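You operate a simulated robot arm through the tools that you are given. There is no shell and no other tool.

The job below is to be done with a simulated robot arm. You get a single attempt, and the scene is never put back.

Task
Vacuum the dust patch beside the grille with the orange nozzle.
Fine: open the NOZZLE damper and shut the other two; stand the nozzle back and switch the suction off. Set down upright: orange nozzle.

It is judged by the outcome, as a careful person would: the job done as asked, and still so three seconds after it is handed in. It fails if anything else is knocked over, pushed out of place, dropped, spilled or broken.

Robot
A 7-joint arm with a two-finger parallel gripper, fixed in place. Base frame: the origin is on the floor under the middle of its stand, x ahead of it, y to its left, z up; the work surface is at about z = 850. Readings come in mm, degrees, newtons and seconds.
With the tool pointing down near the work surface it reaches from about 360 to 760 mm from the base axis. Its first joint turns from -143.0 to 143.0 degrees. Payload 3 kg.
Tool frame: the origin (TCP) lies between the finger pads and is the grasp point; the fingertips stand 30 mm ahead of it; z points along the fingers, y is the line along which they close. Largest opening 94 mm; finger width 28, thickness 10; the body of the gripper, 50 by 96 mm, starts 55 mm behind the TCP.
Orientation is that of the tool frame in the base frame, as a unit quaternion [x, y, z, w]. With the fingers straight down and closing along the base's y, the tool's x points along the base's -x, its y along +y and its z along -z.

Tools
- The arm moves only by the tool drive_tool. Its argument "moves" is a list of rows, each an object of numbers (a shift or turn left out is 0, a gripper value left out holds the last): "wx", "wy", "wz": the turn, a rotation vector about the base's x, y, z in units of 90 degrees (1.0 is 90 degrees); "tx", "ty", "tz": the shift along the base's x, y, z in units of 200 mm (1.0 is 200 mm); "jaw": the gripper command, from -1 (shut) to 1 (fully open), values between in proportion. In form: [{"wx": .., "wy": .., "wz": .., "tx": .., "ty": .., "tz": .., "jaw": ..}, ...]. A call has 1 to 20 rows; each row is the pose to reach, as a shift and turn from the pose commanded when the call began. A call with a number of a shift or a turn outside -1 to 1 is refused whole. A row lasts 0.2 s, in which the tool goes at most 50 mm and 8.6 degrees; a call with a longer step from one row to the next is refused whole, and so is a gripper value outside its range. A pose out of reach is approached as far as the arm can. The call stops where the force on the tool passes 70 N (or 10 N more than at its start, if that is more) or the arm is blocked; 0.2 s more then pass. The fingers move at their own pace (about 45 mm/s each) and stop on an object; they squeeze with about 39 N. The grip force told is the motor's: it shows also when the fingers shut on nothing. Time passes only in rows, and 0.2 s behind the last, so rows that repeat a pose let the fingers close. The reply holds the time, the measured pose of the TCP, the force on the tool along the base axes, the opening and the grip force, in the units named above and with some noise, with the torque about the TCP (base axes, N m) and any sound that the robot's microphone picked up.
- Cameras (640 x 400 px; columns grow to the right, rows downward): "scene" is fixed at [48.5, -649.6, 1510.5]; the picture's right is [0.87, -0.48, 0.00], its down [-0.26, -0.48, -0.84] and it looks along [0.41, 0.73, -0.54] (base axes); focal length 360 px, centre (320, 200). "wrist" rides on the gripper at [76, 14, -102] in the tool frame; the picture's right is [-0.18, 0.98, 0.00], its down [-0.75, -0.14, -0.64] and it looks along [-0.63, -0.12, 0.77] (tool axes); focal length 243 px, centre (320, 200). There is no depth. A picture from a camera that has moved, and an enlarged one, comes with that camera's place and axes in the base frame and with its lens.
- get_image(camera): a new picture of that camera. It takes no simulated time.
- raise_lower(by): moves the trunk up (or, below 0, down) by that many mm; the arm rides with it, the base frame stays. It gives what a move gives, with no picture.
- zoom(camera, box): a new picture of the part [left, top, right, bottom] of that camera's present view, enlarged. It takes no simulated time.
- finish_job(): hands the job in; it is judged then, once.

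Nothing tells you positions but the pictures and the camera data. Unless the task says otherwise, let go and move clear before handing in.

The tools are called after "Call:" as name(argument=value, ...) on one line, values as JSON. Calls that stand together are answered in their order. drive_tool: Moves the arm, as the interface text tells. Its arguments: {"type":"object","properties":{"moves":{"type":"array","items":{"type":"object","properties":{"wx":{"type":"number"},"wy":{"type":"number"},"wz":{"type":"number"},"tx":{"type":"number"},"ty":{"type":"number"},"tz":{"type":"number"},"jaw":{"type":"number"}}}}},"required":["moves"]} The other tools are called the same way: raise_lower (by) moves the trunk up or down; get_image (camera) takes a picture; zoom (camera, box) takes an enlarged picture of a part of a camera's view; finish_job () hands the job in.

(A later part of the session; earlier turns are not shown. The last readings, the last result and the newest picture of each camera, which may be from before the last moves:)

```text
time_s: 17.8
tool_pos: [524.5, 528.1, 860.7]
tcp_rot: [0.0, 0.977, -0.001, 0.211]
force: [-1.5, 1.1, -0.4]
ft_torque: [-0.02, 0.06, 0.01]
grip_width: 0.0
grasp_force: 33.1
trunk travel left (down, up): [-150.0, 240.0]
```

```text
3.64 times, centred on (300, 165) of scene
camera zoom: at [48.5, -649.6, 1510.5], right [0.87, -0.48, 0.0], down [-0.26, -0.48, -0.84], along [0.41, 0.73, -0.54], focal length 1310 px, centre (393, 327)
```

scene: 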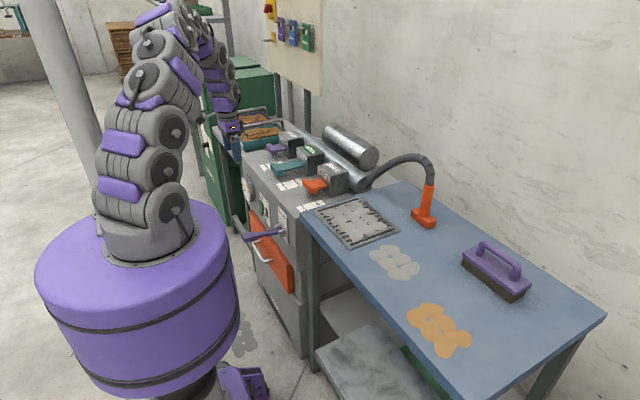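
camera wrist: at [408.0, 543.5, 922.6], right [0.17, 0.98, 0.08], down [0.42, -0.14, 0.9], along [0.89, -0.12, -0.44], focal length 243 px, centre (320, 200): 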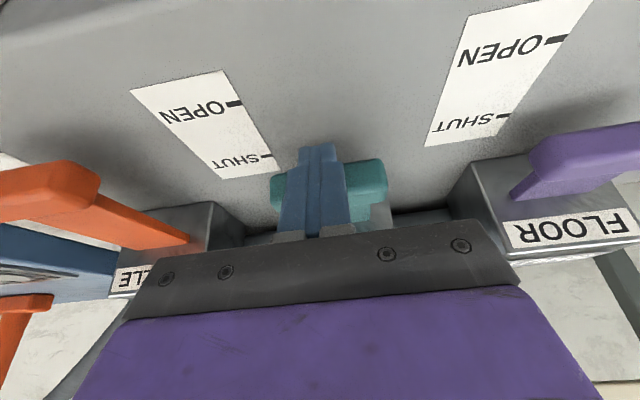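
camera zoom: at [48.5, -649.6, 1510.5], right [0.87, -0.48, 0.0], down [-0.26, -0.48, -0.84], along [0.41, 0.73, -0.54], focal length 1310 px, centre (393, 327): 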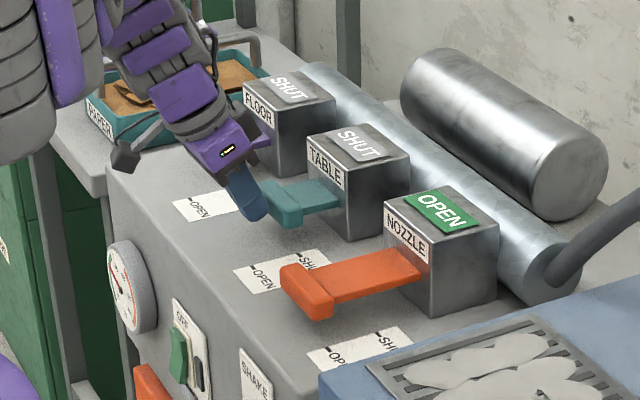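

Call:
drive_tool(moves=[{"tx": 0.01, "jaw": -1}, {"tx": 0.02, "jaw": -1}, {"tx": 0.03, "jaw": -1}])

Call:
zoom(camera="scene", box=[230, 110, 370, 220])

Call:
get_image(camera="wrist")

```text
time_s: 18.6
tool_pos: [525.4, 528.3, 860.8]
tcp_rot: [-0.001, 0.978, -0.001, 0.209]
force: [-32.7, -6.4, 0.1]
ft_torque: [0.02, 0.7, -0.2]
grip_width: 0.2
grasp_force: 33.0
trunk travel left (down, up): [-150.0, 240.0]
```

```text
3.64 times, centred on (300, 165) of scene
camera zoom: at [48.5, -649.6, 1510.5], right [0.87, -0.48, 0.0], down [-0.26, -0.48, -0.84], along [0.41, 0.73, -0.54], focal length 1310 px, centre (393, 327)
```

zoom: 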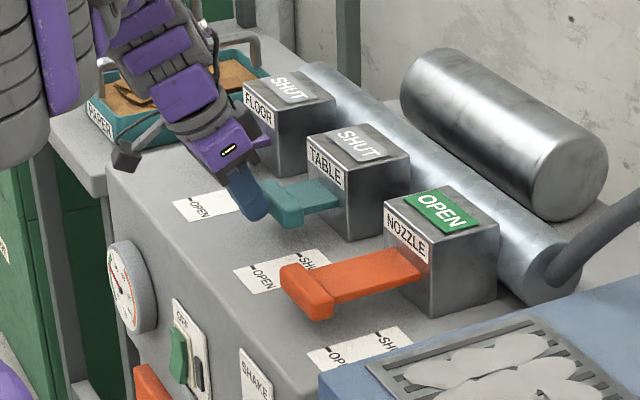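

```text
taken
camera wrist: at [413.6, 543.2, 923.5], right [0.17, 0.98, 0.07], down [0.42, -0.14, 0.9], along [0.89, -0.12, -0.44], focal length 243 px, centre (320, 200)
```

wrist: 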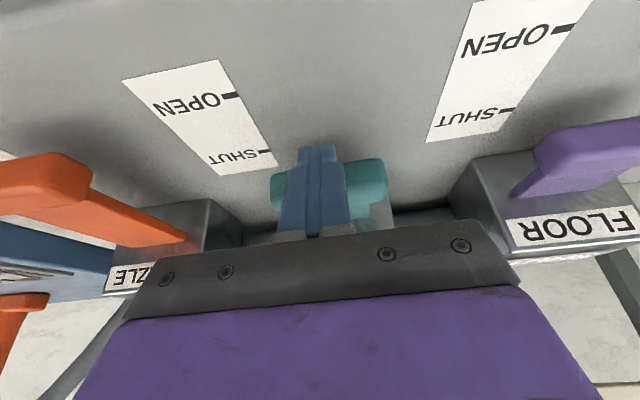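

The push met its end stop (33 N), so TABLE is fully shut. I'll back away and tilt further so the fingertips can reach the switch panel from the front.

Call:
drive_tool(moves=[{"tx": -0.2, "jaw": -1}, {"tx": -0.4, "jaw": -1}, {"tx": -0.6, "jaw": -1}, {"tx": -0.8, "wy": -0.08, "jaw": -1}, {"tx": -0.8, "ty": 0.11, "wy": -0.16, "jaw": -1}, {"tx": -0.8, "ty": 0.11, "wy": -0.23, "tz": -0.2, "jaw": -1}, {"tx": -0.8, "ty": 0.11, "wy": -0.23, "tz": -0.4, "jaw": -1}, {"tx": -0.8, "ty": 0.11, "wy": -0.23, "tz": -0.5, "jaw": -1}])

Call:
get_image(camera="wrist")

Call:
get_image(camera="scene")

```text
time_s: 20.4
tool_pos: [370.3, 551.0, 760.5]
tcp_rot: [0.001, 0.924, -0.001, 0.382]
force: [0.3, -0.4, 0.2]
ft_torque: [-0.01, 0.02, 0.0]
grip_width: 0.0
grasp_force: 33.2
trunk travel left (down, up): [-150.0, 240.0]
```

```text
taken
camera wrist: at [244.7, 565.4, 778.6], right [0.13, 0.98, 0.13], down [0.08, -0.14, 0.99], along [0.99, -0.12, -0.1], focal length 243 px, centre (320, 200)
```

wrist: 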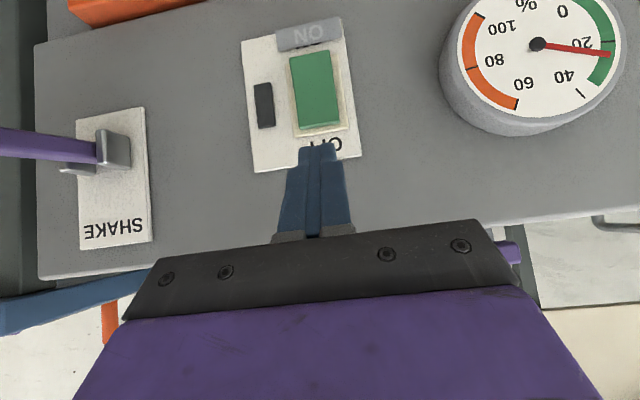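

```text
taken
```

scene: 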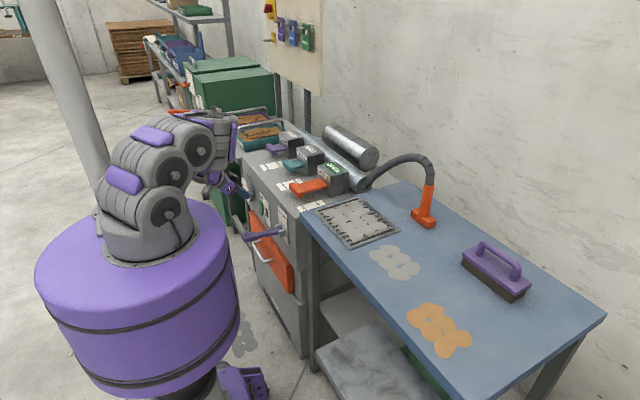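

Clear view: the ON end of the rocker is at z≈645 and the OFF end at z≈700, y≈553. I'll lower the fingertips to the ON end, still clear of the panel.

Call:
drive_tool(moves=[{"tz": -0.2, "jaw": -1}, {"tz": -0.4, "jaw": -1}, {"tz": -0.49, "jaw": -1}, {"tx": 0.08, "tz": -0.49, "jaw": -1}])

Call:
get_image(camera="wrist")

Call:
zoom(camera="scene", box=[190, 160, 310, 250])

```text
time_s: 21.4
tool_pos: [385.3, 549.2, 665.4]
tcp_rot: [0.0, 0.924, 0.0, 0.383]
force: [0.0, 0.4, -0.3]
ft_torque: [0.0, -0.01, 0.0]
grip_width: 0.1
grasp_force: 33.5
trunk travel left (down, up): [-150.0, 240.0]
```

```text
taken
camera wrist: at [259.5, 563.9, 683.7], right [0.13, 0.98, 0.13], down [0.08, -0.14, 0.99], along [0.99, -0.12, -0.1], focal length 243 px, centre (320, 200)
```

wrist: 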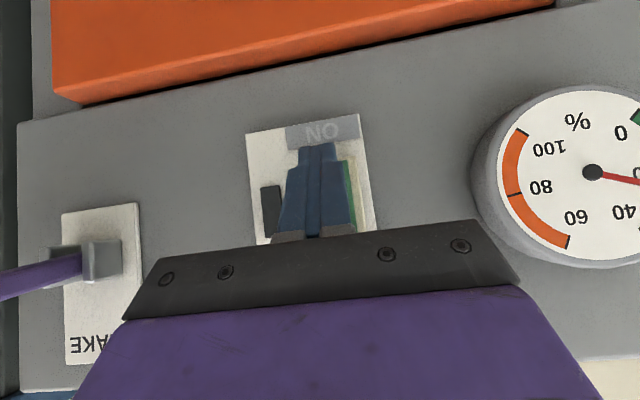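

```text
4.44 times, centred on (250, 205) of scene
camera zoom: at [48.5, -649.6, 1510.5], right [0.87, -0.48, 0.0], down [-0.26, -0.48, -0.84], along [0.41, 0.73, -0.54], focal length 1601 px, centre (631, 178)
```

zoom: 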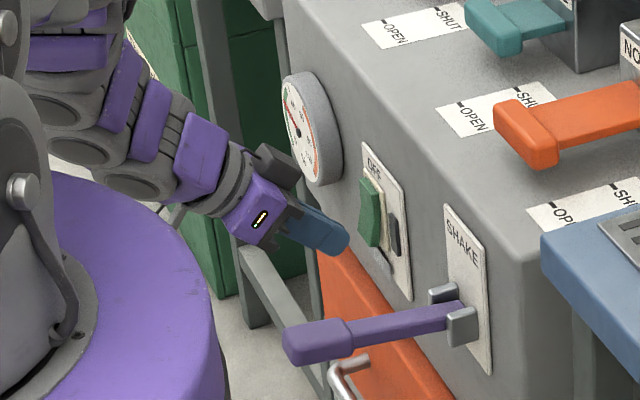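

The fingertips are right in front of the rocker's ON end. I'll press in gently, a few millimetres at a time.

Call:
drive_tool(moves=[{"tx": 0.02, "jaw": -1}, {"tx": 0.04, "jaw": -1}, {"tx": 0.06, "jaw": -1}, {"tx": 0.08, "jaw": -1}])

Call:
get_image(camera="wrist")

Call:
zoom(camera="scene", box=[190, 160, 310, 250])

```text
time_s: 22.4
tool_pos: [401.5, 553.8, 663.3]
tcp_rot: [0.001, 0.924, -0.002, 0.383]
force: [-2.6, 0.5, -0.3]
ft_torque: [0.01, 0.06, -0.04]
grip_width: 0.0
grasp_force: 33.2
trunk travel left (down, up): [-150.0, 240.0]
```

```text
taken
camera wrist: at [275.2, 566.3, 681.9], right [0.13, 0.98, 0.13], down [0.08, -0.14, 0.99], along [0.99, -0.12, -0.1], focal length 243 px, centre (320, 200)
```

wrist: 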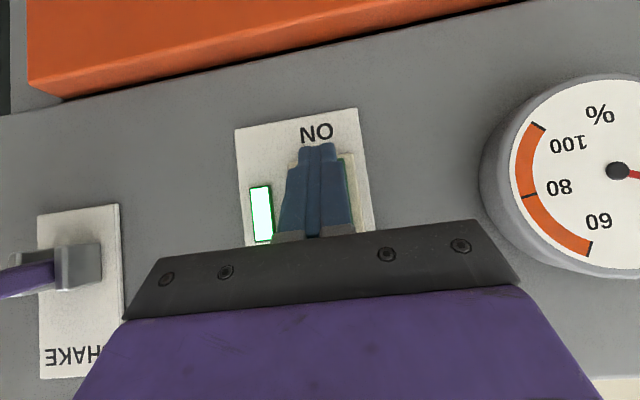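

```text
4.44 times, centred on (250, 205) of scene
camera zoom: at [48.5, -649.6, 1510.5], right [0.87, -0.48, 0.0], down [-0.26, -0.48, -0.84], along [0.41, 0.73, -0.54], focal length 1601 px, centre (631, 178)
```

zoom: 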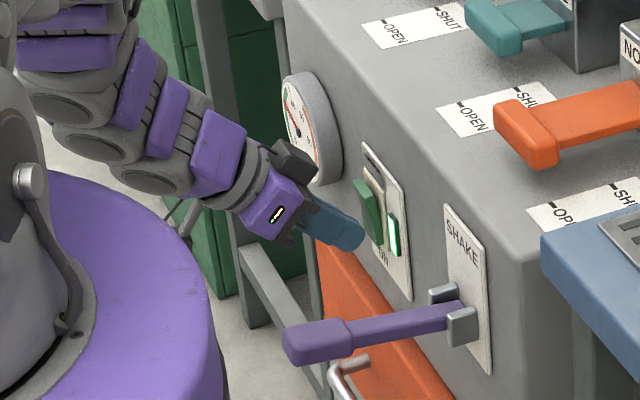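

The pilot lamp is lit and ON is uncovered, so the suction is running. I'll back straight off and raise the arm, checking the lamp and gauge.

Call:
drive_tool(moves=[{"tx": -0.1, "jaw": -1}, {"tx": -0.25, "jaw": -1}, {"tx": -0.3, "tz": 0.15, "jaw": -1}, {"tx": -0.3, "tz": 0.35, "jaw": -1}, {"tx": -0.3, "tz": 0.5, "jaw": -1}])

Call:
get_image(camera="wrist")

Call:
zoom(camera="scene", box=[230, 120, 370, 240])

```text
time_s: 23.6
tool_pos: [340.1, 549.6, 764.4]
tcp_rot: [-0.001, 0.924, 0.001, 0.383]
force: [0.7, -0.8, -0.4]
ft_torque: [-0.03, -0.01, -0.02]
grip_width: 0.1
grasp_force: 33.0
trunk travel left (down, up): [-150.0, 240.0]
```

```text
taken
camera wrist: at [213.7, 563.4, 783.0], right [0.13, 0.98, 0.13], down [0.08, -0.14, 0.99], along [0.99, -0.12, -0.1], focal length 243 px, centre (320, 200)
```

wrist: 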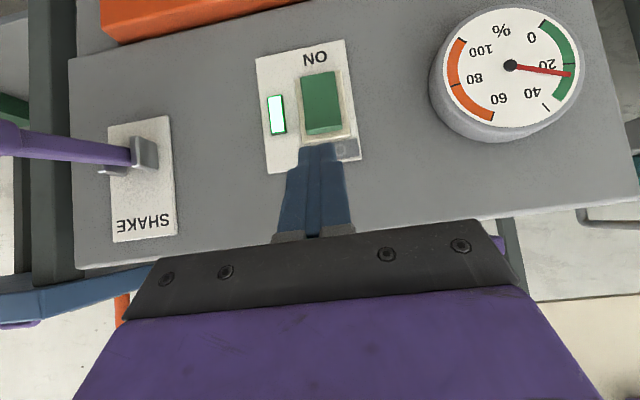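

```text
3.33 times, centred on (300, 180) of scene
camera zoom: at [48.5, -649.6, 1510.5], right [0.87, -0.48, 0.0], down [-0.26, -0.48, -0.84], along [0.41, 0.73, -0.54], focal length 1201 px, centre (387, 267)
```

zoom: 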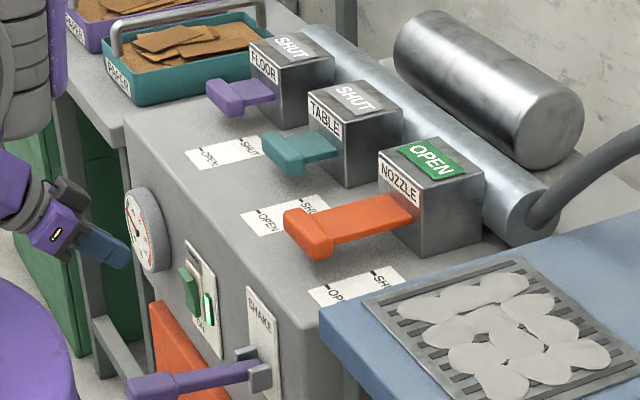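

TABLE and FLOOR read SHUT, NOZZLE reads OPEN, the lamp is lit and the gauge sits at about 20 %. Next comes the orange nozzle, at about (760, -20) on the bench. I'll raise the arm and swing over to view it.

Call:
drive_tool(moves=[{"tz": 0.25, "jaw": -1}, {"tz": 0.5, "jaw": -1}, {"tz": 0.75, "jaw": -1}, {"tz": 1.0, "jaw": -1}, {"tx": 0.05, "ty": -0.2, "tz": 1.0}, {"tx": 0.1, "ty": -0.4, "tz": 1.0}, {"tx": 0.15, "ty": -0.6, "tz": 1.0}, {"tx": 0.2, "ty": -0.8, "tz": 1.0}, {"tx": 0.25, "ty": -1.0, "tz": 1.0}])

Call:
drive_tool(moves=[{"tx": 0.05, "ty": -0.2, "tz": 0.05, "jaw": 1}, {"tx": 0.1, "ty": -0.4, "tz": 0.1, "jaw": 1}, {"tx": 0.15, "ty": -0.6, "tz": 0.15, "jaw": 1}, {"tx": 0.2, "ty": -0.8, "tz": 0.2, "jaw": 1}, {"tx": 0.25, "ty": -1.0, "tz": 0.2, "jaw": 1}])

Call:
drive_tool(moves=[{"tx": 0.1, "ty": -0.2, "jaw": 1}, {"tx": 0.2, "ty": -0.4, "jaw": 1}, {"tx": 0.3, "ty": -0.6, "jaw": 1}, {"tx": 0.4, "ty": -0.8, "jaw": 1}])

Call:
get_image(camera="wrist")

Call:
get_image(camera="scene")

```text
time_s: 25.6
tool_pos: [396.8, 337.5, 955.3]
tcp_rot: [0.011, 0.926, -0.011, 0.377]
force: [-0.4, -0.2, 0.0]
ft_torque: [0.02, -0.01, 0.03]
grip_width: 0.3
grasp_force: 32.7
trunk travel left (down, up): [-150.0, 240.0]
```

```text
time_s: 26.8
tool_pos: [479.8, 193.4, 1012.0]
tcp_rot: [0.0, 0.926, -0.002, 0.378]
force: [-0.3, -0.7, -0.3]
ft_torque: [0.0, -0.01, -0.01]
grip_width: 93.9
grasp_force: 0.1
out of reach, approached as far as the arm can: row 3, 4, 5
trunk travel left (down, up): [-150.0, 240.0]
```

```text
time_s: 27.8
tool_pos: [559.6, 34.9, 1009.9]
tcp_rot: [-0.001, 0.924, -0.001, 0.383]
force: [0.4, 0.0, -0.4]
ft_torque: [0.0, 0.02, -0.01]
grip_width: 93.9
grasp_force: 0.0
out of reach, approached as far as the arm can: row 1
trunk travel left (down, up): [-150.0, 240.0]
```

```text
taken
camera wrist: at [432.6, 49.1, 1028.9], right [0.13, 0.98, 0.13], down [0.08, -0.14, 0.99], along [0.99, -0.12, -0.1], focal length 243 px, centre (320, 200)
```

wrist: 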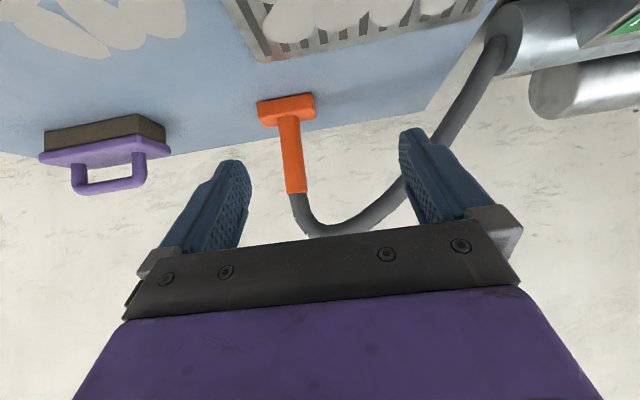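

```text
taken
```

scene: 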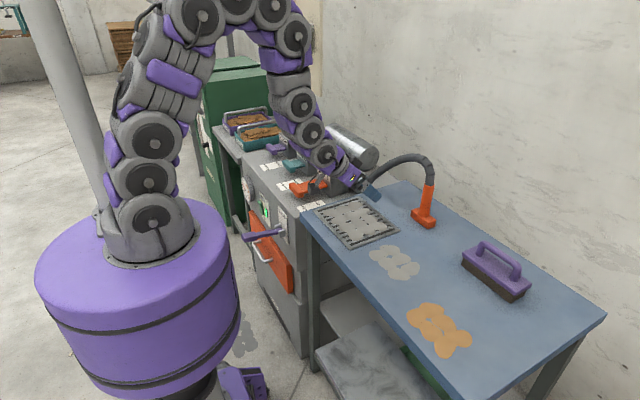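

The nozzle stands upright near (759, -20), with its tube from z≈876 to 980, and the hose leaves its top toward +y. Some tilted poses close to the base were out of reach, so I'll dry-run the sweep area above the patch before gripping anything.

Call:
drive_tool(moves=[{"ty": -0.2, "tz": -0.05}, {"ty": -0.4, "tz": -0.1}, {"ty": -0.57, "tz": -0.2}, {"tx": -0.1, "ty": -0.57, "tz": -0.3}, {"tx": -0.19, "ty": -0.57, "tz": -0.35}, {"tx": -0.22, "ty": -0.57, "tz": -0.4}])

Call:
get_image(camera="wrist")

```text
time_s: 29.2
tool_pos: [527.8, -74.6, 943.2]
tcp_rot: [0.0, 0.924, 0.0, 0.383]
force: [0.5, -0.8, 0.0]
ft_torque: [0.01, 0.02, -0.04]
grip_width: 94.2
grasp_force: 0.1
out of reach, approached as far as the arm can: row 5, 6
trunk travel left (down, up): [-150.0, 240.0]
```

```text
taken
camera wrist: at [400.9, -61.4, 961.2], right [0.13, 0.98, 0.13], down [0.08, -0.14, 0.99], along [0.99, -0.12, -0.09], focal length 243 px, centre (320, 200)
```

wrist: 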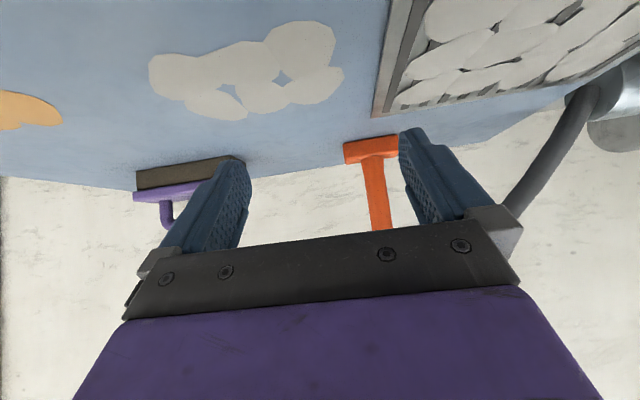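

The patch spans about x 524–615 and y -180 to -52. The straight-ahead tilt runs out of reach near x≈528, so I'll turn the tool 30° to the left, which puts the wrist farther from the base, and dry-run again.

Call:
drive_tool(moves=[{"wz": 0.083}, {"wz": 0.166}, {"wz": 0.25}, {"wz": 0.333}, {"wz": 0.333, "tx": -0.08, "tz": -0.05}, {"wz": 0.333, "tx": -0.08, "ty": -0.2, "tz": -0.05}, {"wz": 0.333, "tx": -0.08, "ty": -0.4, "tz": -0.05}, {"wz": 0.333, "tx": 0.15, "ty": -0.4, "tz": -0.05}, {"wz": 0.333, "tx": 0.35, "ty": -0.4, "tz": -0.05}])

Call:
get_image(camera="wrist")

Call:
get_image(camera="scene")

```text
time_s: 31.2
tool_pos: [598.2, -155.0, 934.8]
tcp_rot: [-0.24, 0.892, 0.1, 0.369]
force: [-0.1, -0.3, 0.0]
ft_torque: [0.01, 0.01, 0.02]
grip_width: 93.8
grasp_force: 0.1
trunk travel left (down, up): [-150.0, 240.0]
```

```text
taken
camera wrist: at [481.5, -206.5, 952.6], right [-0.38, 0.92, 0.13], down [0.14, -0.08, 0.99], along [0.92, 0.39, -0.1], focal length 243 px, centre (320, 200)
```

wrist: 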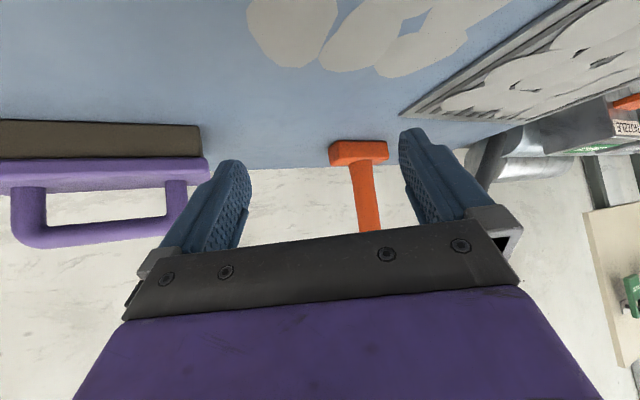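

```text
taken
```

scene: 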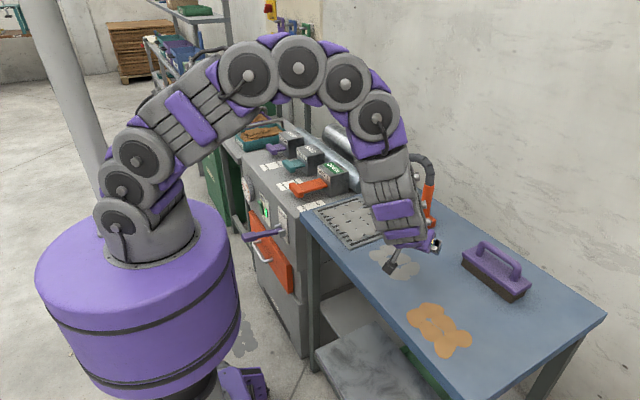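

With this heading the whole sweep area is reachable. I'll move to a standoff in front of the nozzle tube, along the gripper's heading, with the jaws open.

Call:
drive_tool(moves=[{"tx": 0.096, "ty": 0.106, "tz": -0.02, "jaw": 1}, {"tx": 0.192, "ty": 0.212, "tz": -0.04, "jaw": 1}, {"tx": 0.288, "ty": 0.318, "tz": -0.065, "jaw": 1}, {"tx": 0.384, "ty": 0.425, "tz": -0.065, "jaw": 1}])

Call:
get_image(camera="wrist")

Call:
zoom(camera="scene", box=[340, 130, 500, 250])

```text
time_s: 32.2
tool_pos: [674.7, -72.0, 920.3]
tcp_rot: [-0.239, 0.892, 0.099, 0.37]
force: [-0.1, 0.4, -0.1]
ft_torque: [-0.03, 0.0, 0.03]
grip_width: 94.1
grasp_force: 0.1
trunk travel left (down, up): [-150.0, 240.0]
```

```text
taken
camera wrist: at [558.5, -122.4, 938.6], right [-0.38, 0.92, 0.13], down [0.14, -0.08, 0.99], along [0.92, 0.39, -0.09], focal length 243 px, centre (320, 200)
```

wrist: 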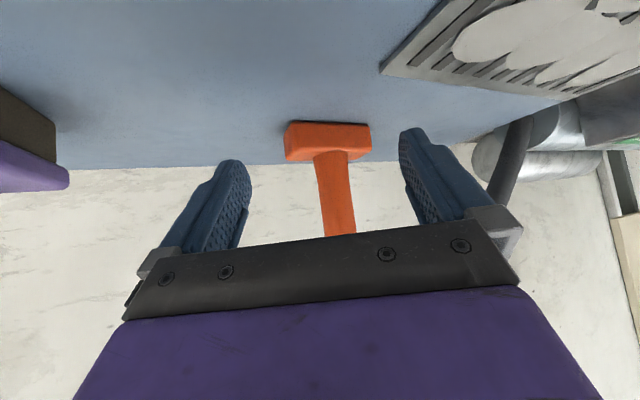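

```text
3.33 times, centred on (420, 190) of scene
camera zoom: at [48.5, -649.6, 1510.5], right [0.87, -0.48, 0.0], down [-0.26, -0.48, -0.84], along [0.41, 0.73, -0.54], focal length 1201 px, centre (-13, 233)
```

zoom: 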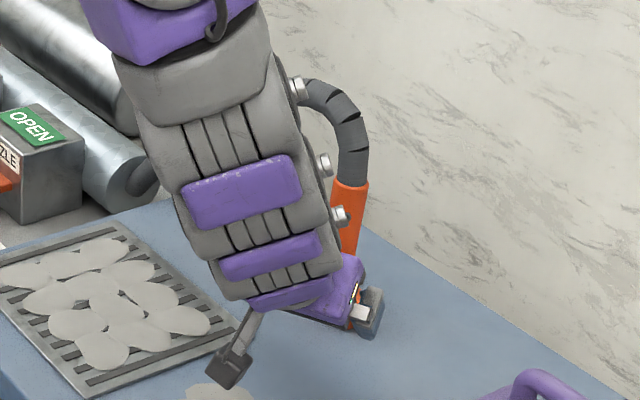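

The tube is centred between the fingers. I'll advance about 90 mm along the heading so it sits between the pads.

Call:
drive_tool(moves=[{"tx": 0.1, "ty": 0.0577, "jaw": 1}, {"tx": 0.2, "ty": 0.115, "jaw": 1}, {"tx": 0.3, "ty": 0.173, "jaw": 1}, {"tx": 0.39, "ty": 0.225, "jaw": 1}])

Call:
get_image(camera="wrist")

Call:
zoom(camera="scene", box=[340, 130, 500, 250])

```text
time_s: 33.2
tool_pos: [753.6, -26.0, 920.2]
tcp_rot: [-0.24, 0.892, 0.099, 0.369]
force: [0.3, -0.7, 0.7]
ft_torque: [0.02, -0.01, -0.02]
grip_width: 93.9
grasp_force: 0.1
trunk travel left (down, up): [-150.0, 240.0]
```

```text
taken
camera wrist: at [637.0, -77.3, 938.5], right [-0.38, 0.92, 0.13], down [0.14, -0.08, 0.99], along [0.92, 0.39, -0.1], focal length 243 px, centre (320, 200)
```

wrist: 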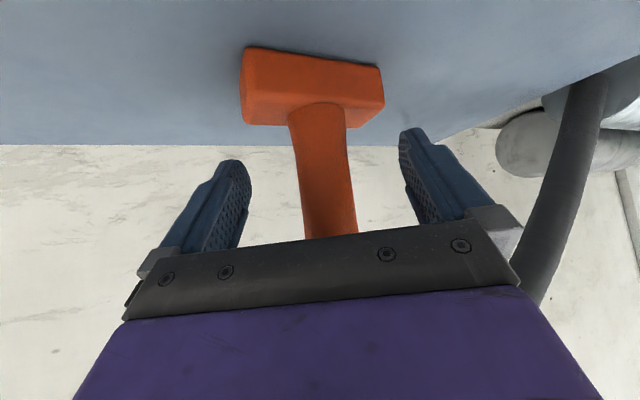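

```text
3.33 times, centred on (420, 190) of scene
camera zoom: at [48.5, -649.6, 1510.5], right [0.87, -0.48, 0.0], down [-0.26, -0.48, -0.84], along [0.41, 0.73, -0.54], focal length 1201 px, centre (-13, 233)
```

zoom: 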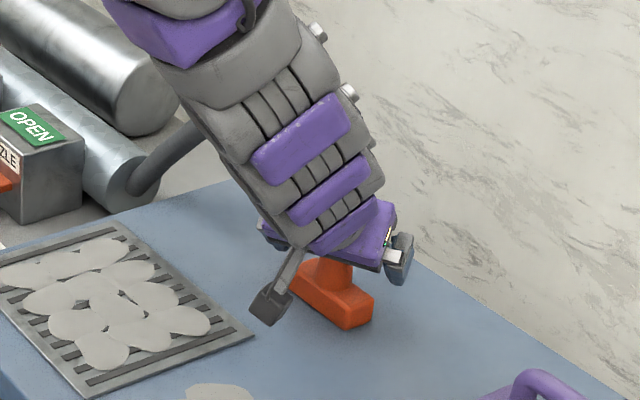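

Call:
drive_tool(moves=[{"jaw": -1}, {"jaw": -1}, {"jaw": -1}, {"jaw": -1}, {"jaw": -1}, {"jaw": -1}])

Call:
get_image(camera="wrist")

```text
time_s: 34.6
tool_pos: [752.0, -26.6, 920.9]
tcp_rot: [-0.238, 0.892, 0.099, 0.371]
force: [0.0, 0.5, 0.6]
ft_torque: [-0.06, -0.02, -0.01]
grip_width: 31.6
grasp_force: 39.0
trunk travel left (down, up): [-150.0, 240.0]
```

```text
taken
camera wrist: at [636.2, -77.8, 938.7], right [-0.38, 0.92, 0.13], down [0.14, -0.08, 0.99], along [0.92, 0.39, -0.1], focal length 243 px, centre (320, 200)
```

wrist: 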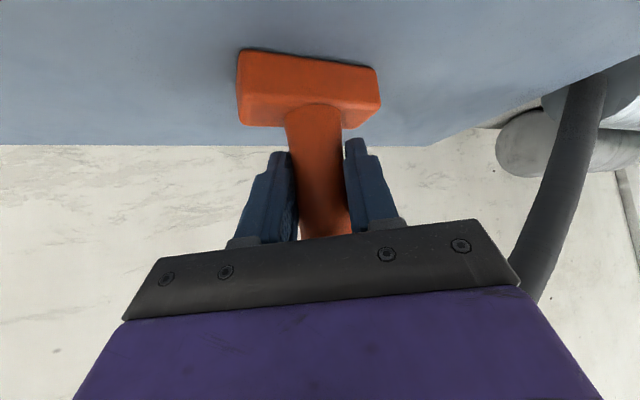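

The tube is gripped at 31.6 mm. I'll lift the nozzle 30 mm and check that it hangs straight.

Call:
drive_tool(moves=[{"tz": 0.05, "jaw": -1}, {"tz": 0.1, "jaw": -1}, {"tz": 0.15, "jaw": -1}, {"tz": 0.15, "jaw": -1}])

Call:
get_image(camera="wrist")

Call:
get_image(camera="scene")

```text
time_s: 35.6
tool_pos: [752.7, -25.8, 950.1]
tcp_rot: [-0.239, 0.892, 0.1, 0.37]
force: [-0.9, 0.2, -0.6]
ft_torque: [0.02, 0.02, -0.01]
grip_width: 31.4
grasp_force: 38.7
trunk travel left (down, up): [-150.0, 240.0]
```

```text
taken
camera wrist: at [636.4, -77.5, 967.9], right [-0.38, 0.92, 0.13], down [0.14, -0.08, 0.99], along [0.92, 0.39, -0.1], focal length 243 px, centre (320, 200)
```

wrist: 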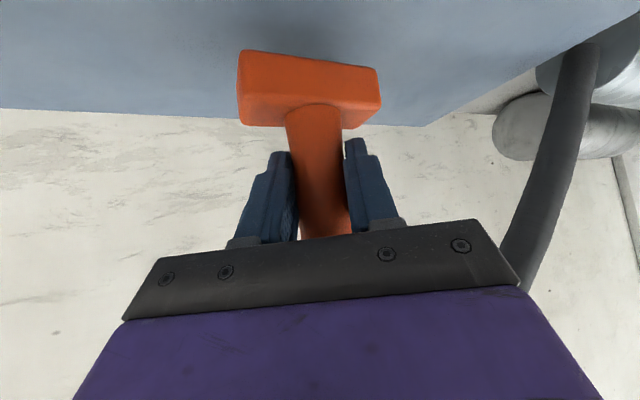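

```text
taken
```

scene: 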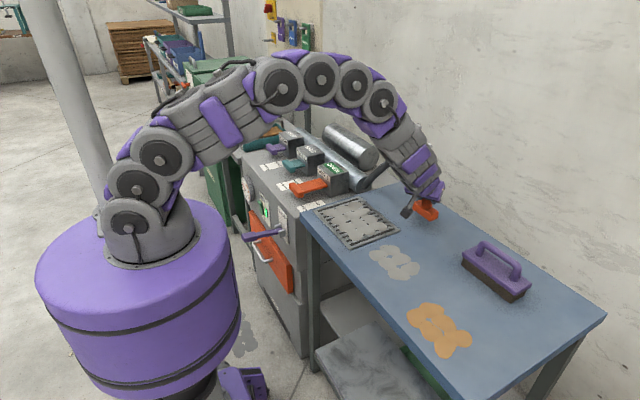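

It hangs straight and firm. I'll carry it at this height toward the far end of the grey patch, going around the grille.

Call:
drive_tool(moves=[{"ty": -0.17, "jaw": -1}, {"ty": -0.34, "jaw": -1}, {"tx": -0.17, "ty": -0.34, "jaw": -1}, {"tx": -0.34, "ty": -0.34, "jaw": -1}, {"tx": -0.5, "ty": -0.34, "jaw": -1}, {"tx": -0.65, "ty": -0.34, "jaw": -1}, {"tx": -0.65, "ty": -0.34, "jaw": -1}])

Call:
get_image(camera="wrist")

Call:
zoom(camera="scene", box=[320, 140, 520, 320])

```text
time_s: 37.2
tool_pos: [623.5, -94.7, 950.9]
tcp_rot: [-0.239, 0.892, 0.1, 0.37]
force: [-0.4, 0.1, -2.0]
ft_torque: [-0.04, 0.0, 0.01]
grip_width: 31.3
grasp_force: 38.4
trunk travel left (down, up): [-150.0, 240.0]
```

```text
taken
camera wrist: at [507.2, -146.5, 969.0], right [-0.38, 0.92, 0.13], down [0.14, -0.08, 0.99], along [0.92, 0.39, -0.09], focal length 243 px, centre (320, 200)
```

wrist: 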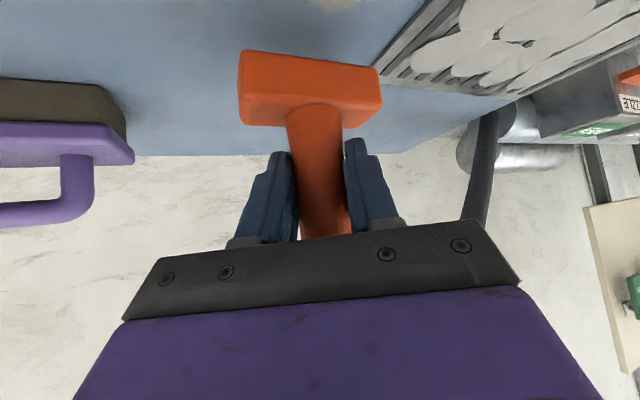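

```text
2.22 times, centred on (420, 230) of scene
camera zoom: at [48.5, -649.6, 1510.5], right [0.87, -0.48, 0.0], down [-0.26, -0.48, -0.84], along [0.41, 0.73, -0.54], focal length 800 px, centre (98, 133)
```

zoom: 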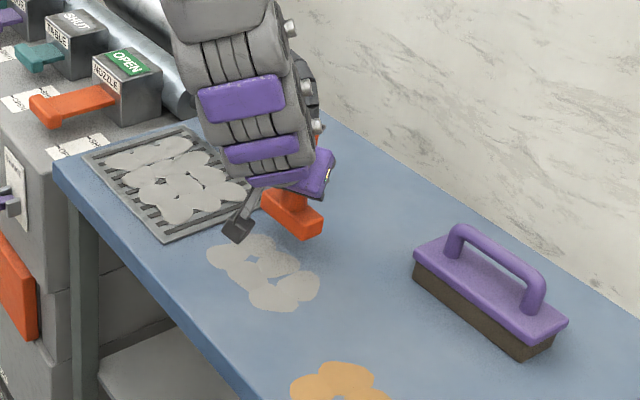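

The nozzle is held above the bench just beyond the patch's far edge. I'll lower it to about 2–3 mm off the surface and make the first pass back across the left half of the patch.

Call:
drive_tool(moves=[{"tz": -0.07, "jaw": -1}, {"tz": -0.1375, "jaw": -1}, {"tx": -0.06, "tz": -0.1375, "jaw": -1}, {"tx": -0.12, "tz": -0.1375, "jaw": -1}, {"tx": -0.18, "tz": -0.1375, "jaw": -1}, {"tx": -0.24, "tz": -0.1375, "jaw": -1}, {"tx": -0.3, "tz": -0.1375, "jaw": -1}, {"tx": -0.36, "tz": -0.1375, "jaw": -1}, {"tx": -0.42, "tz": -0.1375, "jaw": -1}, {"tx": -0.47, "tz": -0.1375, "jaw": -1}, {"tx": -0.5, "tz": -0.1375, "jaw": -1}])

Call:
get_image(camera="wrist")

Call:
zoom(camera="scene", box=[320, 140, 520, 320])

```text
time_s: 39.6
tool_pos: [522.3, -95.0, 922.9]
tcp_rot: [-0.238, 0.892, 0.099, 0.37]
force: [0.2, 0.4, -0.8]
ft_torque: [-0.02, 0.02, -0.01]
grip_width: 31.5
grasp_force: 38.9
trunk travel left (down, up): [-150.0, 240.0]
```

```text
taken
camera wrist: at [405.8, -145.7, 942.1], right [-0.38, 0.92, 0.13], down [0.14, -0.08, 0.99], along [0.92, 0.39, -0.09], focal length 243 px, centre (320, 200)
```

wrist: 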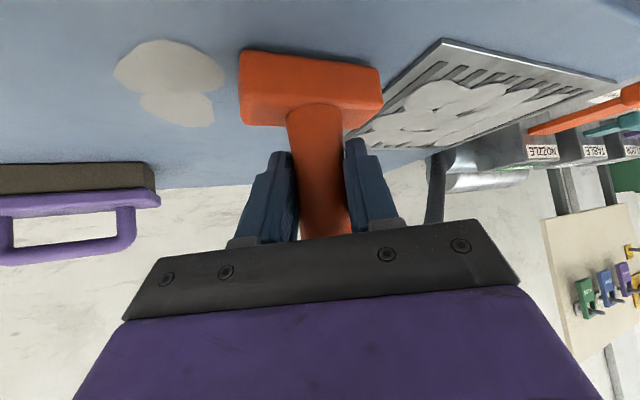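

```text
2.22 times, centred on (420, 230) of scene
camera zoom: at [48.5, -649.6, 1510.5], right [0.87, -0.48, 0.0], down [-0.26, -0.48, -0.84], along [0.41, 0.73, -0.54], focal length 800 px, centre (98, 133)
```

zoom: 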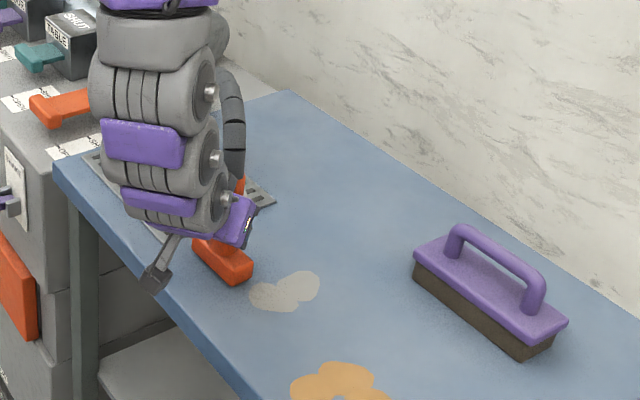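

The pass works: only two blobs of the patch remain, around (570, -155). I'll shift the nozzle over to y≈-150 and sweep back across.

Call:
drive_tool(moves=[{"ty": -0.08, "jaw": -1}, {"ty": -0.16, "jaw": -1}, {"ty": -0.24, "jaw": -1}, {"ty": -0.32, "jaw": -1}, {"tx": 0.06, "ty": -0.32, "jaw": -1}, {"tx": 0.12, "ty": -0.32, "jaw": -1}, {"tx": 0.18, "ty": -0.32, "jaw": -1}, {"tx": 0.24, "ty": -0.32, "jaw": -1}, {"tx": 0.3, "ty": -0.32, "jaw": -1}, {"tx": 0.36, "ty": -0.32, "jaw": -1}, {"tx": 0.42, "ty": -0.32, "jaw": -1}, {"tx": 0.48, "ty": -0.32, "jaw": -1}, {"tx": 0.5, "ty": -0.32, "jaw": -1}])

Call:
get_image(camera="wrist")

Call:
zoom(camera="scene", box=[320, 140, 520, 320])

```text
time_s: 42.4
tool_pos: [621.3, -159.2, 922.7]
tcp_rot: [-0.239, 0.892, 0.101, 0.37]
force: [0.7, -0.3, -2.7]
ft_torque: [0.0, 0.01, 0.02]
grip_width: 31.3
grasp_force: 38.4
trunk travel left (down, up): [-150.0, 240.0]
```

```text
taken
camera wrist: at [505.7, -209.7, 941.3], right [-0.38, 0.92, 0.13], down [0.14, -0.09, 0.99], along [0.91, 0.39, -0.1], focal length 243 px, centre (320, 200)
```

wrist: 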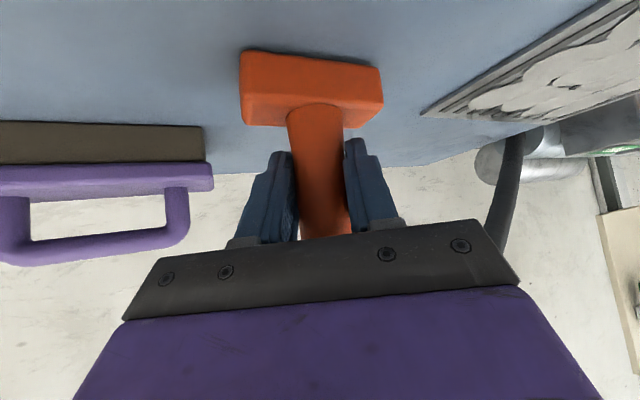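

```text
2.22 times, centred on (420, 230) of scene
camera zoom: at [48.5, -649.6, 1510.5], right [0.87, -0.48, 0.0], down [-0.26, -0.48, -0.84], along [0.41, 0.73, -0.54], focal length 800 px, centre (98, 133)
```

zoom: 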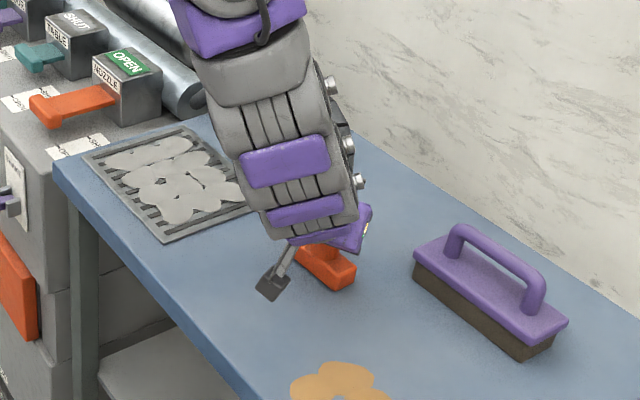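

The grey patch is gone and the grille and orange patch look untouched. I'll lift the nozzle and retrace the path to its original spot.

Call:
drive_tool(moves=[{"tz": 0.07, "jaw": -1}, {"tz": 0.1375, "jaw": -1}, {"ty": 0.16, "tz": 0.1375, "jaw": -1}, {"ty": 0.32, "tz": 0.1375, "jaw": -1}, {"tx": 0.17, "ty": 0.32, "tz": 0.1375, "jaw": -1}, {"tx": 0.33, "ty": 0.32, "tz": 0.1375, "jaw": -1}, {"tx": 0.49, "ty": 0.32, "tz": 0.1375, "jaw": -1}, {"tx": 0.65, "ty": 0.32, "tz": 0.1375, "jaw": -1}, {"tx": 0.65, "ty": 0.49, "tz": 0.1375, "jaw": -1}, {"tx": 0.65, "ty": 0.66, "tz": 0.1375, "jaw": -1}, {"tx": 0.65, "ty": 0.66, "tz": 0.1375, "jaw": -1}])

Call:
get_image(camera="wrist")

Call:
zoom(camera="scene", box=[320, 140, 520, 320])

```text
time_s: 44.8
tool_pos: [750.9, -24.7, 948.6]
tcp_rot: [-0.239, 0.892, 0.099, 0.37]
force: [-0.2, 0.1, -1.2]
ft_torque: [-0.02, 0.05, 0.03]
grip_width: 31.0
grasp_force: 39.6
trunk travel left (down, up): [-150.0, 240.0]
```

```text
taken
camera wrist: at [634.4, -76.1, 967.7], right [-0.38, 0.92, 0.13], down [0.14, -0.08, 0.99], along [0.92, 0.39, -0.1], focal length 243 px, centre (320, 200)
```

wrist: 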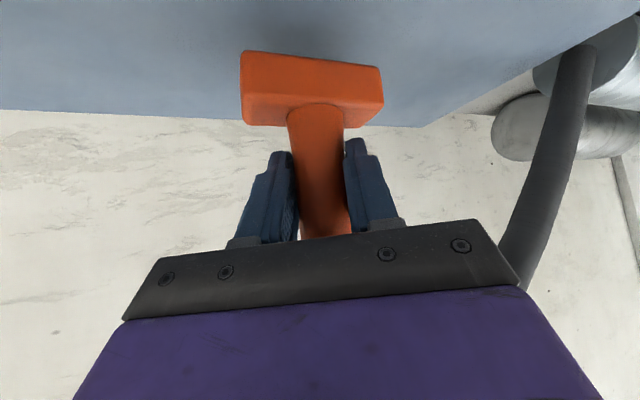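

```text
2.22 times, centred on (420, 230) of scene
camera zoom: at [48.5, -649.6, 1510.5], right [0.87, -0.48, 0.0], down [-0.26, -0.48, -0.84], along [0.41, 0.73, -0.54], focal length 800 px, centre (98, 133)
```

zoom: 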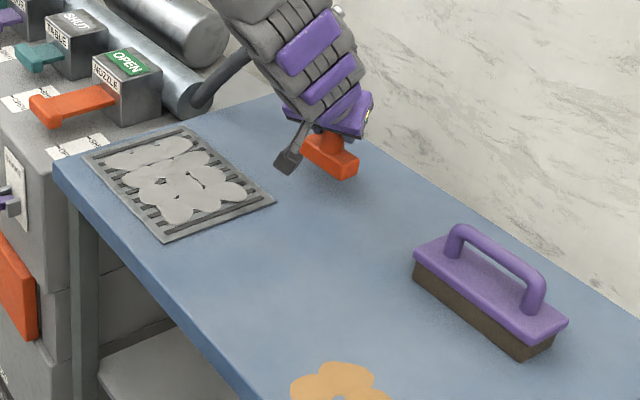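

The patch is fully cleared and everything else is in place. I'll lower the nozzle gently onto its original spot.

Call:
drive_tool(moves=[{"tz": -0.05, "jaw": -1}, {"tz": -0.1, "jaw": -1}, {"tz": -0.125, "jaw": -1}, {"tz": -0.14, "jaw": -1}, {"tz": -0.145, "jaw": -1}])

Call:
get_image(camera="wrist")

Call:
zoom(camera="scene", box=[360, 140, 480, 250])

```text
time_s: 46.0
tool_pos: [752.1, -26.5, 921.7]
tcp_rot: [-0.239, 0.892, 0.1, 0.37]
force: [-0.3, 0.3, -1.1]
ft_torque: [0.01, 0.03, 0.01]
grip_width: 31.4
grasp_force: 39.5
trunk travel left (down, up): [-150.0, 240.0]
```

```text
taken
camera wrist: at [635.9, -77.2, 940.0], right [-0.38, 0.92, 0.13], down [0.14, -0.08, 0.99], along [0.92, 0.39, -0.1], focal length 243 px, centre (320, 200)
```

wrist: 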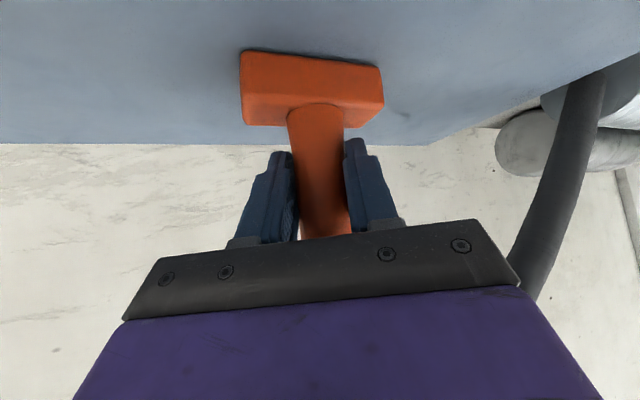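

```text
3.64 times, centred on (420, 195) of scene
camera zoom: at [48.5, -649.6, 1510.5], right [0.87, -0.48, 0.0], down [-0.26, -0.48, -0.84], along [0.41, 0.73, -0.54], focal length 1310 px, centre (-44, 218)
```

zoom: 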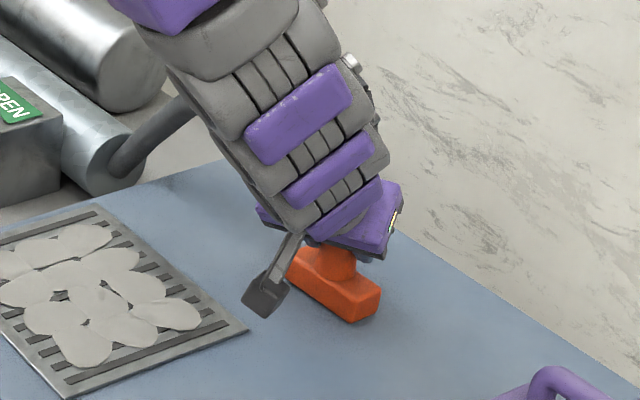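

Call:
drive_tool(moves=[{"tz": -0.005, "jaw": -1}, {"tz": -0.008, "jaw": -1}, {"tz": -0.008, "jaw": -1}])

```text
time_s: 46.8
tool_pos: [752.9, -26.9, 922.5]
tcp_rot: [-0.239, 0.892, 0.099, 0.37]
force: [0.2, 0.6, 6.4]
ft_torque: [-0.24, -0.25, 0.01]
grip_width: 31.0
grasp_force: 39.1
trunk travel left (down, up): [-150.0, 240.0]
```

The table now carries the nozzle (6 N upward). I'll ease the load slightly, open the fingers, and check that it stands on its own.

Call:
drive_tool(moves=[{"tz": 0.003, "jaw": -1}, {"tz": 0.003, "jaw": -0.2}, {"tz": 0.003, "jaw": 0.3}, {"tz": 0.003, "jaw": 1}, {"tz": 0.003, "jaw": 1}, {"tz": 0.003, "jaw": 1}, {"tz": 0.003, "jaw": 1}])

Call:
get_image(camera="wrist")

Call:
zoom(camera="scene", box=[360, 140, 480, 250])

```text
time_s: 48.4
tool_pos: [752.8, -25.7, 920.1]
tcp_rot: [-0.238, 0.892, 0.099, 0.37]
force: [-0.2, 0.1, 0.0]
ft_torque: [0.02, -0.02, 0.01]
grip_width: 94.0
grasp_force: 0.0
trunk travel left (down, up): [-150.0, 240.0]
```

```text
taken
camera wrist: at [635.8, -77.3, 939.3], right [-0.38, 0.92, 0.13], down [0.14, -0.08, 0.99], along [0.92, 0.39, -0.1], focal length 243 px, centre (320, 200)
```

wrist: 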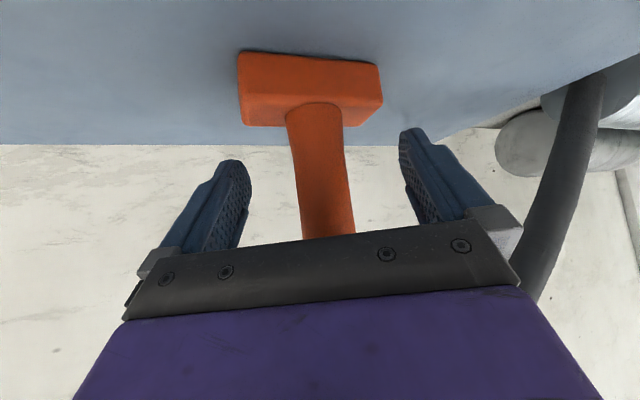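

```text
3.64 times, centred on (420, 195) of scene
camera zoom: at [48.5, -649.6, 1510.5], right [0.87, -0.48, 0.0], down [-0.26, -0.48, -0.84], along [0.41, 0.73, -0.54], focal length 1310 px, centre (-44, 218)
```

zoom: 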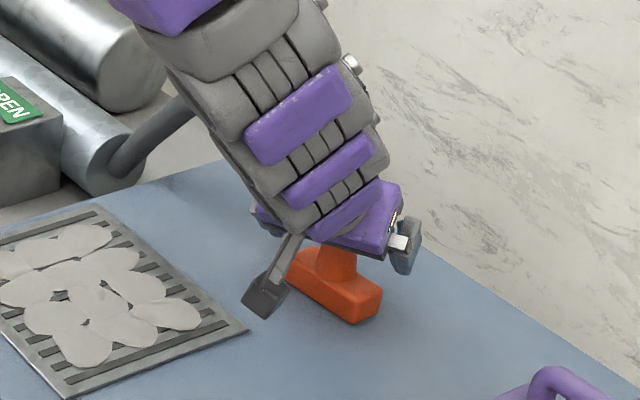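

The nozzle stands upright on its own. I'll back straight out along the heading, then rise clear and close the fingers.

Call:
drive_tool(moves=[{"tx": -0.13, "ty": -0.075, "jaw": 1}, {"tx": -0.26, "ty": -0.15, "jaw": 1}, {"tx": -0.39, "ty": -0.225, "jaw": 1}, {"tx": -0.45, "ty": -0.26, "tz": 0.1, "jaw": 1}, {"tx": -0.5, "ty": -0.28, "tz": 0.25, "jaw": -1}, {"tx": -0.5, "ty": -0.28, "tz": 0.45, "jaw": -1}])

Call:
get_image(camera="wrist")

Call:
get_image(camera="scene")

```text
time_s: 49.8
tool_pos: [650.8, -83.3, 1012.5]
tcp_rot: [-0.239, 0.892, 0.099, 0.371]
force: [-0.1, 0.3, -0.2]
ft_torque: [-0.02, 0.01, 0.02]
grip_width: 41.5
grasp_force: 0.0
trunk travel left (down, up): [-150.0, 240.0]
```

```text
taken
camera wrist: at [534.9, -134.5, 1030.3], right [-0.38, 0.92, 0.13], down [0.14, -0.08, 0.99], along [0.92, 0.39, -0.09], focal length 243 px, centre (320, 200)
```

wrist: 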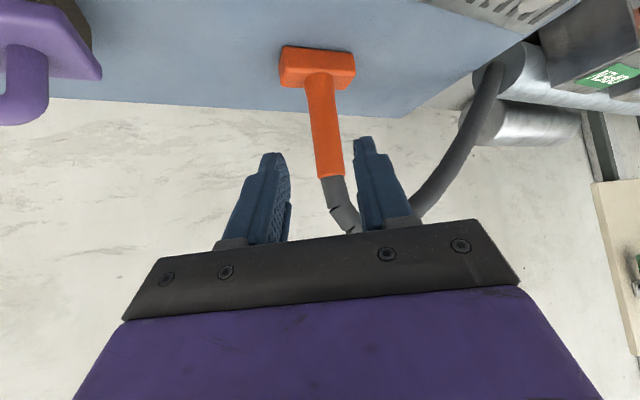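

```text
taken
```

scene: 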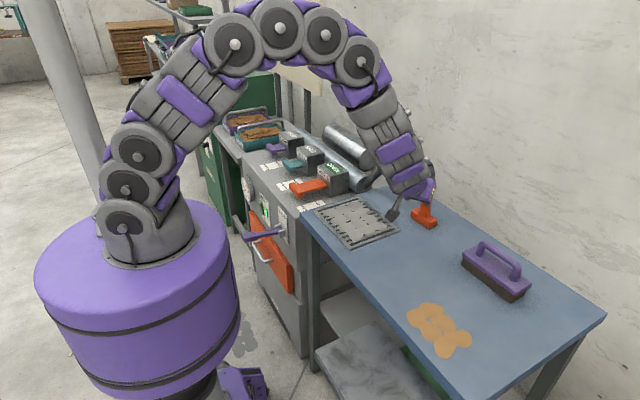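

The nozzle stands upright where it was, hose relaxed. I'll swing back over to the switch panel in stages, staying high.

Call:
drive_tool(moves=[{"tx": -0.1, "ty": 0.19, "jaw": -1}, {"tx": -0.2, "ty": 0.38, "jaw": -1}, {"tx": -0.3, "ty": 0.57, "jaw": -1}, {"tx": -0.4, "ty": 0.76, "jaw": -1}, {"tx": -0.5, "ty": 0.95, "jaw": -1}])

Call:
drive_tool(moves=[{"tx": -0.1, "ty": 0.2, "jaw": -1}, {"tx": -0.2, "ty": 0.4, "jaw": -1}, {"tx": -0.3, "ty": 0.6, "jaw": -1}, {"tx": -0.4, "ty": 0.8, "jaw": -1}, {"tx": -0.5, "ty": 1.0, "jaw": -1}])

Call:
drive_tool(moves=[{"tx": -0.11, "ty": 0.2, "jaw": -1}, {"tx": -0.22, "ty": 0.4, "jaw": -1}, {"tx": -0.33, "ty": 0.6, "jaw": -1}, {"tx": -0.44, "ty": 0.8, "jaw": -1}, {"tx": -0.55, "ty": 1.0, "jaw": -1}])

Call:
get_image(camera="wrist")

Call:
get_image(camera="scene")

```text
time_s: 51.0
tool_pos: [549.6, 110.3, 1011.3]
tcp_rot: [-0.238, 0.892, 0.098, 0.37]
force: [0.7, -0.4, 0.1]
ft_torque: [0.03, 0.01, 0.03]
grip_width: 0.0
grasp_force: 32.8
trunk travel left (down, up): [-150.0, 240.0]
```

```text
time_s: 52.2
tool_pos: [450.5, 309.9, 1009.4]
tcp_rot: [-0.239, 0.892, 0.098, 0.37]
force: [0.1, -0.2, 0.0]
ft_torque: [-0.03, 0.0, -0.03]
grip_width: 0.0
grasp_force: 32.9
trunk travel left (down, up): [-150.0, 240.0]
```

```text
time_s: 53.4
tool_pos: [348.6, 505.6, 1004.5]
tcp_rot: [-0.229, 0.897, 0.096, 0.366]
force: [-0.4, 0.5, -0.3]
ft_torque: [0.01, 0.02, 0.02]
grip_width: 0.0
grasp_force: 33.1
trunk travel left (down, up): [-150.0, 240.0]
```

```text
taken
camera wrist: at [231.2, 456.8, 1024.2], right [-0.36, 0.92, 0.13], down [0.15, -0.08, 0.99], along [0.92, 0.37, -0.11], focal length 243 px, centre (320, 200)
```

wrist: 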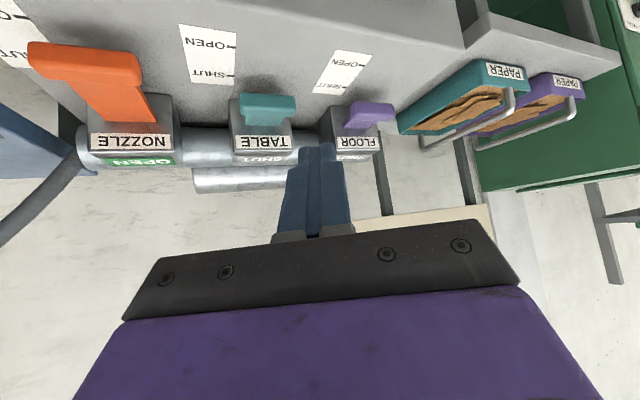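

```text
taken
```

scene: 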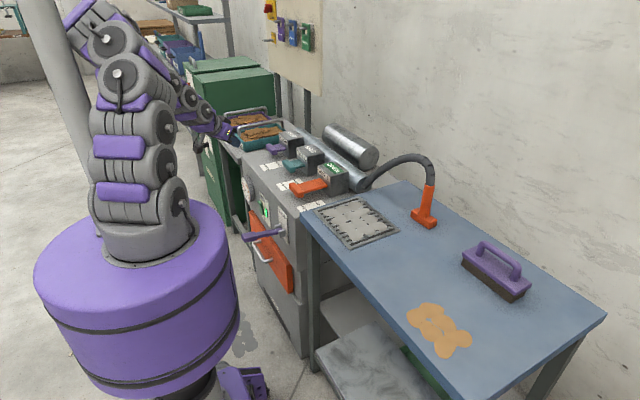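

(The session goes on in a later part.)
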